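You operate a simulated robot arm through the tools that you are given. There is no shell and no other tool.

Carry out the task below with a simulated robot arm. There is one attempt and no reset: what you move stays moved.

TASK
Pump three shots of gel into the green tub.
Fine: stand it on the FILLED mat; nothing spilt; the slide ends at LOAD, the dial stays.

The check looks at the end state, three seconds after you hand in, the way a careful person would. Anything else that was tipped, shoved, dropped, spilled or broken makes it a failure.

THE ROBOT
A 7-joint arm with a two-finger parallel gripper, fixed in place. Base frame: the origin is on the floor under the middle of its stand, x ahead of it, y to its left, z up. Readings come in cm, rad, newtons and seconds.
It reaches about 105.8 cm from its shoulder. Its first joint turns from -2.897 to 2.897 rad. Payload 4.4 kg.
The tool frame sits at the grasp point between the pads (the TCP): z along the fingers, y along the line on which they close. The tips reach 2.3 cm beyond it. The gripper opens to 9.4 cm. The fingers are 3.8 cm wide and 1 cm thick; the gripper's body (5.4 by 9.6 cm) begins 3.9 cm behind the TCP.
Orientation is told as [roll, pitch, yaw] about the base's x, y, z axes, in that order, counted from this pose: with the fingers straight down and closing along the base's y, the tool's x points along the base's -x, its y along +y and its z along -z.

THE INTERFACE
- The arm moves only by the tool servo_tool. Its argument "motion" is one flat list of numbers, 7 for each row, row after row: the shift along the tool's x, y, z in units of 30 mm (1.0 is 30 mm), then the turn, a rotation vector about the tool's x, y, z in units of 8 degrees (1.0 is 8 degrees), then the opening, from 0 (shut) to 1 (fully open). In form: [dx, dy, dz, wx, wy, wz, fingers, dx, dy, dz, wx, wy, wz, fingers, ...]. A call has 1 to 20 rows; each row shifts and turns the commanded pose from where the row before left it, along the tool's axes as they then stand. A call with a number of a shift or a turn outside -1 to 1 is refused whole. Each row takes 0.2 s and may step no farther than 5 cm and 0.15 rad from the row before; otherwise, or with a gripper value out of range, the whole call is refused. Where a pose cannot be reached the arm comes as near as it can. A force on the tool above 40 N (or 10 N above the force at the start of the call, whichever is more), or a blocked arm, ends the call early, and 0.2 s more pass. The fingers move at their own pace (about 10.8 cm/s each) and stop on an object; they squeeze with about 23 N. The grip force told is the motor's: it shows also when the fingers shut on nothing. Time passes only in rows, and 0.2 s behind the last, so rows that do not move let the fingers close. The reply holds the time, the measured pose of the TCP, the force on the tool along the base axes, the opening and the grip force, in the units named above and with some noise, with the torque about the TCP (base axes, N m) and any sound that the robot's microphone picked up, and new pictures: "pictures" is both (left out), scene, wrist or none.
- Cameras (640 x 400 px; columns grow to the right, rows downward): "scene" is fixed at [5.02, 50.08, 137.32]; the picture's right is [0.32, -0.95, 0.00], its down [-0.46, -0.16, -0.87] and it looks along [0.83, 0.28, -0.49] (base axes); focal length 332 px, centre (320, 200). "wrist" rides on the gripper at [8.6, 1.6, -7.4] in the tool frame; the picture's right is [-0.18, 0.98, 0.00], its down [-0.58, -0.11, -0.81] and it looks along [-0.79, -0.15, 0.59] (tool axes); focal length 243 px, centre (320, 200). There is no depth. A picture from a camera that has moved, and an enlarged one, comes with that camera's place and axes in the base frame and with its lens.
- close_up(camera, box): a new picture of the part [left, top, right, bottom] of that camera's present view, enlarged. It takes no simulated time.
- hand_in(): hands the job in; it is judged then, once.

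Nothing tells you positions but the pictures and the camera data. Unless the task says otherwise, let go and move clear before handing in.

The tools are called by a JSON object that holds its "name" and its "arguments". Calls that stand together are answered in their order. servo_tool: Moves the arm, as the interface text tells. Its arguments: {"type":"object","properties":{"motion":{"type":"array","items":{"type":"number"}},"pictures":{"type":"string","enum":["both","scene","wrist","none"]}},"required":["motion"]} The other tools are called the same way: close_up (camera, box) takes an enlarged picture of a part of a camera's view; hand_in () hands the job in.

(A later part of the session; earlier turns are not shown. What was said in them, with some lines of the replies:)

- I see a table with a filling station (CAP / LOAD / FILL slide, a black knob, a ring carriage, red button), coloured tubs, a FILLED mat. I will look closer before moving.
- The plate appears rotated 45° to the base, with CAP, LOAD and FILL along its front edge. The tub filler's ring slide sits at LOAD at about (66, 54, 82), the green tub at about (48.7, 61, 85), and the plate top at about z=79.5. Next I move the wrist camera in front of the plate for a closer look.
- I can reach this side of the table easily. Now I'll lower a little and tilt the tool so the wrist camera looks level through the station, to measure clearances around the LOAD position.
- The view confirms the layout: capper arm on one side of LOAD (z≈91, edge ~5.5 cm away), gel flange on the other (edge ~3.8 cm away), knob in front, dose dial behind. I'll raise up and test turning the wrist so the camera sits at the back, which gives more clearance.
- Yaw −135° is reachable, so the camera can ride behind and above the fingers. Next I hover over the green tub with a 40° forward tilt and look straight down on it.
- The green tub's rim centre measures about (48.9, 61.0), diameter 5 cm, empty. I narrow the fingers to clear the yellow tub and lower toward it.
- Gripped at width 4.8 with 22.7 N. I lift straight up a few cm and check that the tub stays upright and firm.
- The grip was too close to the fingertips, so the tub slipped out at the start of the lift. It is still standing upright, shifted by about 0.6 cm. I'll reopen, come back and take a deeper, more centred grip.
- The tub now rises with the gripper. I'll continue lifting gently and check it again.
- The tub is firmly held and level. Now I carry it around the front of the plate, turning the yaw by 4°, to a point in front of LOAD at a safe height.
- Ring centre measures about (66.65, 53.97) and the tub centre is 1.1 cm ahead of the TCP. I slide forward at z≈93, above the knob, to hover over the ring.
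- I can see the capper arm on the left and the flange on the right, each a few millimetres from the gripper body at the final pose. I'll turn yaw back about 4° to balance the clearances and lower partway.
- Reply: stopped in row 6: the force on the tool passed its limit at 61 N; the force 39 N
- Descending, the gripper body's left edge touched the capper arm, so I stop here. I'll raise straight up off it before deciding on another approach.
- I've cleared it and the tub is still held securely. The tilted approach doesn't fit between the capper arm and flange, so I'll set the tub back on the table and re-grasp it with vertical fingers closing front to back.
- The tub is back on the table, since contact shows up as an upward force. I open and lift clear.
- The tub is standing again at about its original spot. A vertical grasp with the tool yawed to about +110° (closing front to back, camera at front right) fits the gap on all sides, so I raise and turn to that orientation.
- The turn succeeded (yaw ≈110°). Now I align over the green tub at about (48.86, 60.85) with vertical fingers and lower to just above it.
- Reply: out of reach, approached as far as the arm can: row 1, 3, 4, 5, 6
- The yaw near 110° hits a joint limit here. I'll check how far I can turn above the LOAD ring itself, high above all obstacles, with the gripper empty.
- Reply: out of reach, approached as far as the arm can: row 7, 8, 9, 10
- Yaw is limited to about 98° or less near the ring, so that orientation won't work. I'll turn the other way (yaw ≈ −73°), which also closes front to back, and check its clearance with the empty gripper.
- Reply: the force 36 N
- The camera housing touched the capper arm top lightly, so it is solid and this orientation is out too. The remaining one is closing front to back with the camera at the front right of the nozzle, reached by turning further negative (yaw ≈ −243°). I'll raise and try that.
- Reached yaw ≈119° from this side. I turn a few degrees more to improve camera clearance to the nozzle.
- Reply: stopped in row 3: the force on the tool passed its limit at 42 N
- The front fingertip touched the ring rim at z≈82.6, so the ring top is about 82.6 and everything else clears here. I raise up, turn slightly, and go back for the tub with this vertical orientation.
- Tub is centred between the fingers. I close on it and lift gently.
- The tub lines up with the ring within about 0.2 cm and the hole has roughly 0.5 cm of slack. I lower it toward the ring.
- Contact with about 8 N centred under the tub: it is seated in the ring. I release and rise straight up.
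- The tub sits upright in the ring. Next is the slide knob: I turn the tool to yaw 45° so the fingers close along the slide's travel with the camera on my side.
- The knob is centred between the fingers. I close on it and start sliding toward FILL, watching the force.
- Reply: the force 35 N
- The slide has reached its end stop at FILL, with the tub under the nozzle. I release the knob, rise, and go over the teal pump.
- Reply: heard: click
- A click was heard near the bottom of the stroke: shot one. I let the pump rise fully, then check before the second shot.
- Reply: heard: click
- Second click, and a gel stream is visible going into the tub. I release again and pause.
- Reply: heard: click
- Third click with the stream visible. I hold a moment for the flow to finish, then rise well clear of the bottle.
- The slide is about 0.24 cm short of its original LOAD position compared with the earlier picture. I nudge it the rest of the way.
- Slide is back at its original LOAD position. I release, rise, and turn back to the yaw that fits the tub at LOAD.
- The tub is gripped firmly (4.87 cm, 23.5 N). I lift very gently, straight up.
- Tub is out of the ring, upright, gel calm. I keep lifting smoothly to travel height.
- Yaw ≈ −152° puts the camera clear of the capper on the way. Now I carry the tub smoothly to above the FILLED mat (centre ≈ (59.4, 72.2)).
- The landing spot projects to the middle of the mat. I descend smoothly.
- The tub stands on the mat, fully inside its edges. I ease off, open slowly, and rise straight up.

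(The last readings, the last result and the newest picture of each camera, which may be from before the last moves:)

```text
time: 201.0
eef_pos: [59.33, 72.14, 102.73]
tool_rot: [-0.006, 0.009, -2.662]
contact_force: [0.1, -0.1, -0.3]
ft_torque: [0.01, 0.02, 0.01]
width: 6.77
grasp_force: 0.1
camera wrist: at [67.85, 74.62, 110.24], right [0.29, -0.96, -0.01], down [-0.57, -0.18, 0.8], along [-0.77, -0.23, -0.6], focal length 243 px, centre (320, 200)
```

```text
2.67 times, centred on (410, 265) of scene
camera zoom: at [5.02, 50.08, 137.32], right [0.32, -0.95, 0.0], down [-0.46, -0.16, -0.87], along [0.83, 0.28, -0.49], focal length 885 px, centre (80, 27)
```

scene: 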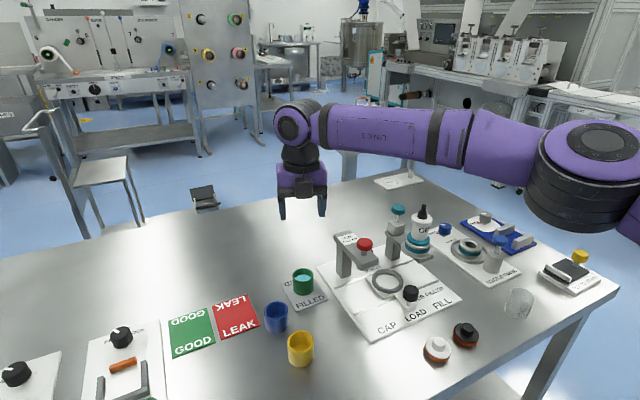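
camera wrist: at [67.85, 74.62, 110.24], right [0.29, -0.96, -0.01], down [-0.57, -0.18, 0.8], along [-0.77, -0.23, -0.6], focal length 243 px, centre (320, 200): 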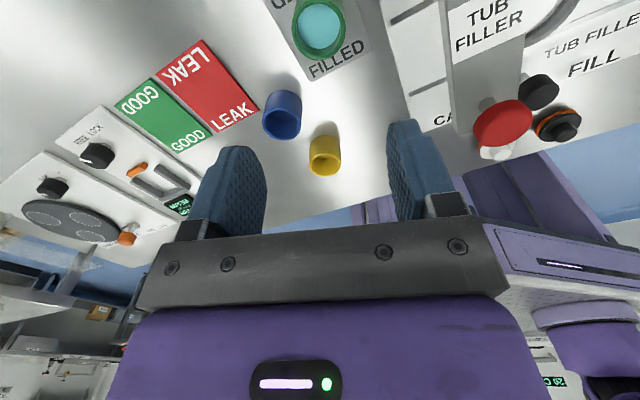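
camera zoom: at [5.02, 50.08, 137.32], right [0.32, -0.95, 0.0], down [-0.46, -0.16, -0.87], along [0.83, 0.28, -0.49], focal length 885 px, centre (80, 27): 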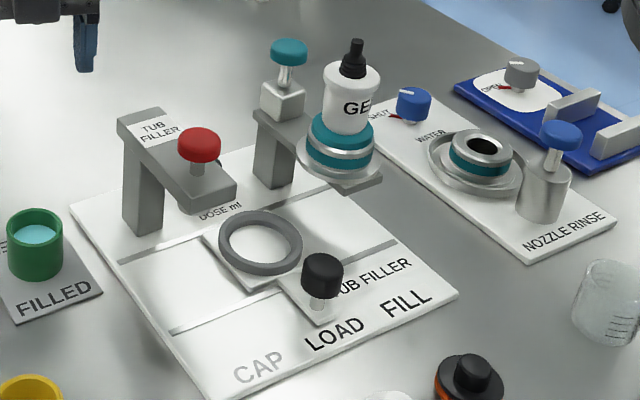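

The green tub is filled and standing on the FILLED mat, and the slide is within about 0.15 cm of its starting LOAD position. I check for drips or disturbance before finishing.

{"name": "close_up", "arguments": {"camera": "scene", "box": [390, 240, 470, 310]}}

{"name": "close_up", "arguments": {"camera": "scene", "box": [240, 240, 400, 380]}}

{"name": "close_up", "arguments": {"camera": "scene", "box": [380, 190, 620, 370]}}

```text
5.71 times, centred on (430, 275) of scene
camera zoom: at [5.02, 50.08, 137.32], right [0.32, -0.95, 0.0], down [-0.46, -0.16, -0.87], along [0.83, 0.28, -0.49], focal length 1896 px, centre (-309, -229)
```

zoom: 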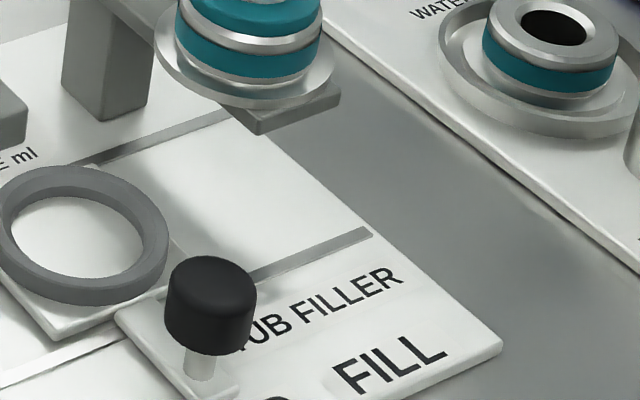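

```text
2.86 times, centred on (320, 310) of scene
camera zoom: at [5.02, 50.08, 137.32], right [0.32, -0.95, 0.0], down [-0.46, -0.16, -0.87], along [0.83, 0.28, -0.49], focal length 948 px, centre (320, -114)
```

zoom: 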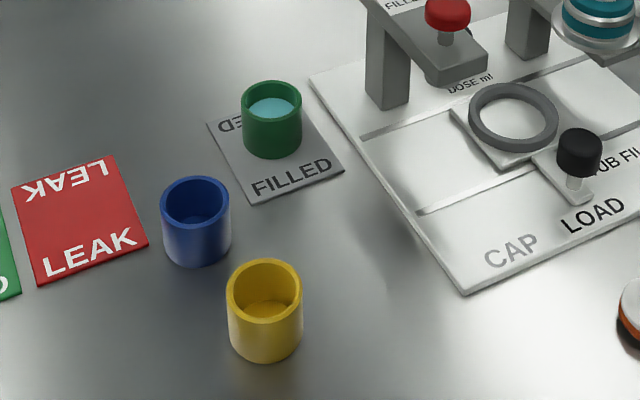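

```text
2.22 times, centred on (500, 280) of scene
camera zoom: at [5.02, 50.08, 137.32], right [0.32, -0.95, 0.0], down [-0.46, -0.16, -0.87], along [0.83, 0.28, -0.49], focal length 737 px, centre (-80, 22)
```

zoom: 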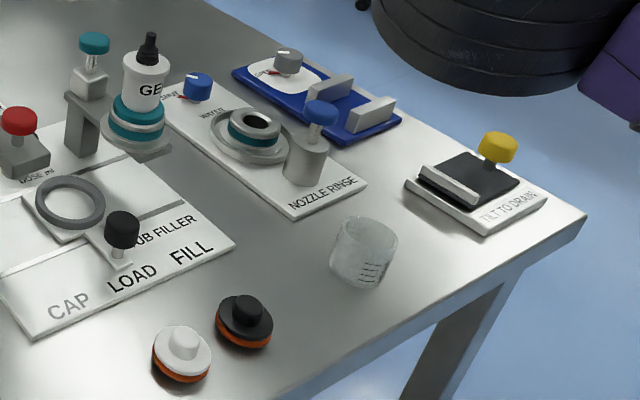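

Nothing has spilled, and no other object or the dial has moved. The green tub stands filled on the FILLED mat, the slide is at LOAD, and the arm is clear, so I hand in.

{"name": "hand_in", "arguments": {}}

```text
The job is handed in.
```

I pumped three shots of gel into the green tub. It now stands upright on the FILLED mat, and I've handed the job in.

- **Shots:** I heard one click per stroke, three in all. The gel stream showed on strokes two and three, and the level rose inside the tub.
- **Spills:** none visible on the plate, the mat or the table in the final close-ups.
- **Slide:** it ended at LOAD, about 0.15 cm from where it started.
- **Dial:** I never touched it, and it looks unchanged in the pictures.

There were some bumps along the way:

- **Tub slip:** on the first lift the empty tub slipped out of the fingers and slid about 0.6 cm, but stayed standing.
- **Contact:** while I was finding a way into the gap at LOAD, the gripper hit the capper arm once (about 61 N). The camera housing then rested on the capper arm (about 36 N), and a fingertip pressed the ring (about 42 N). None of these left any visible shift or damage.
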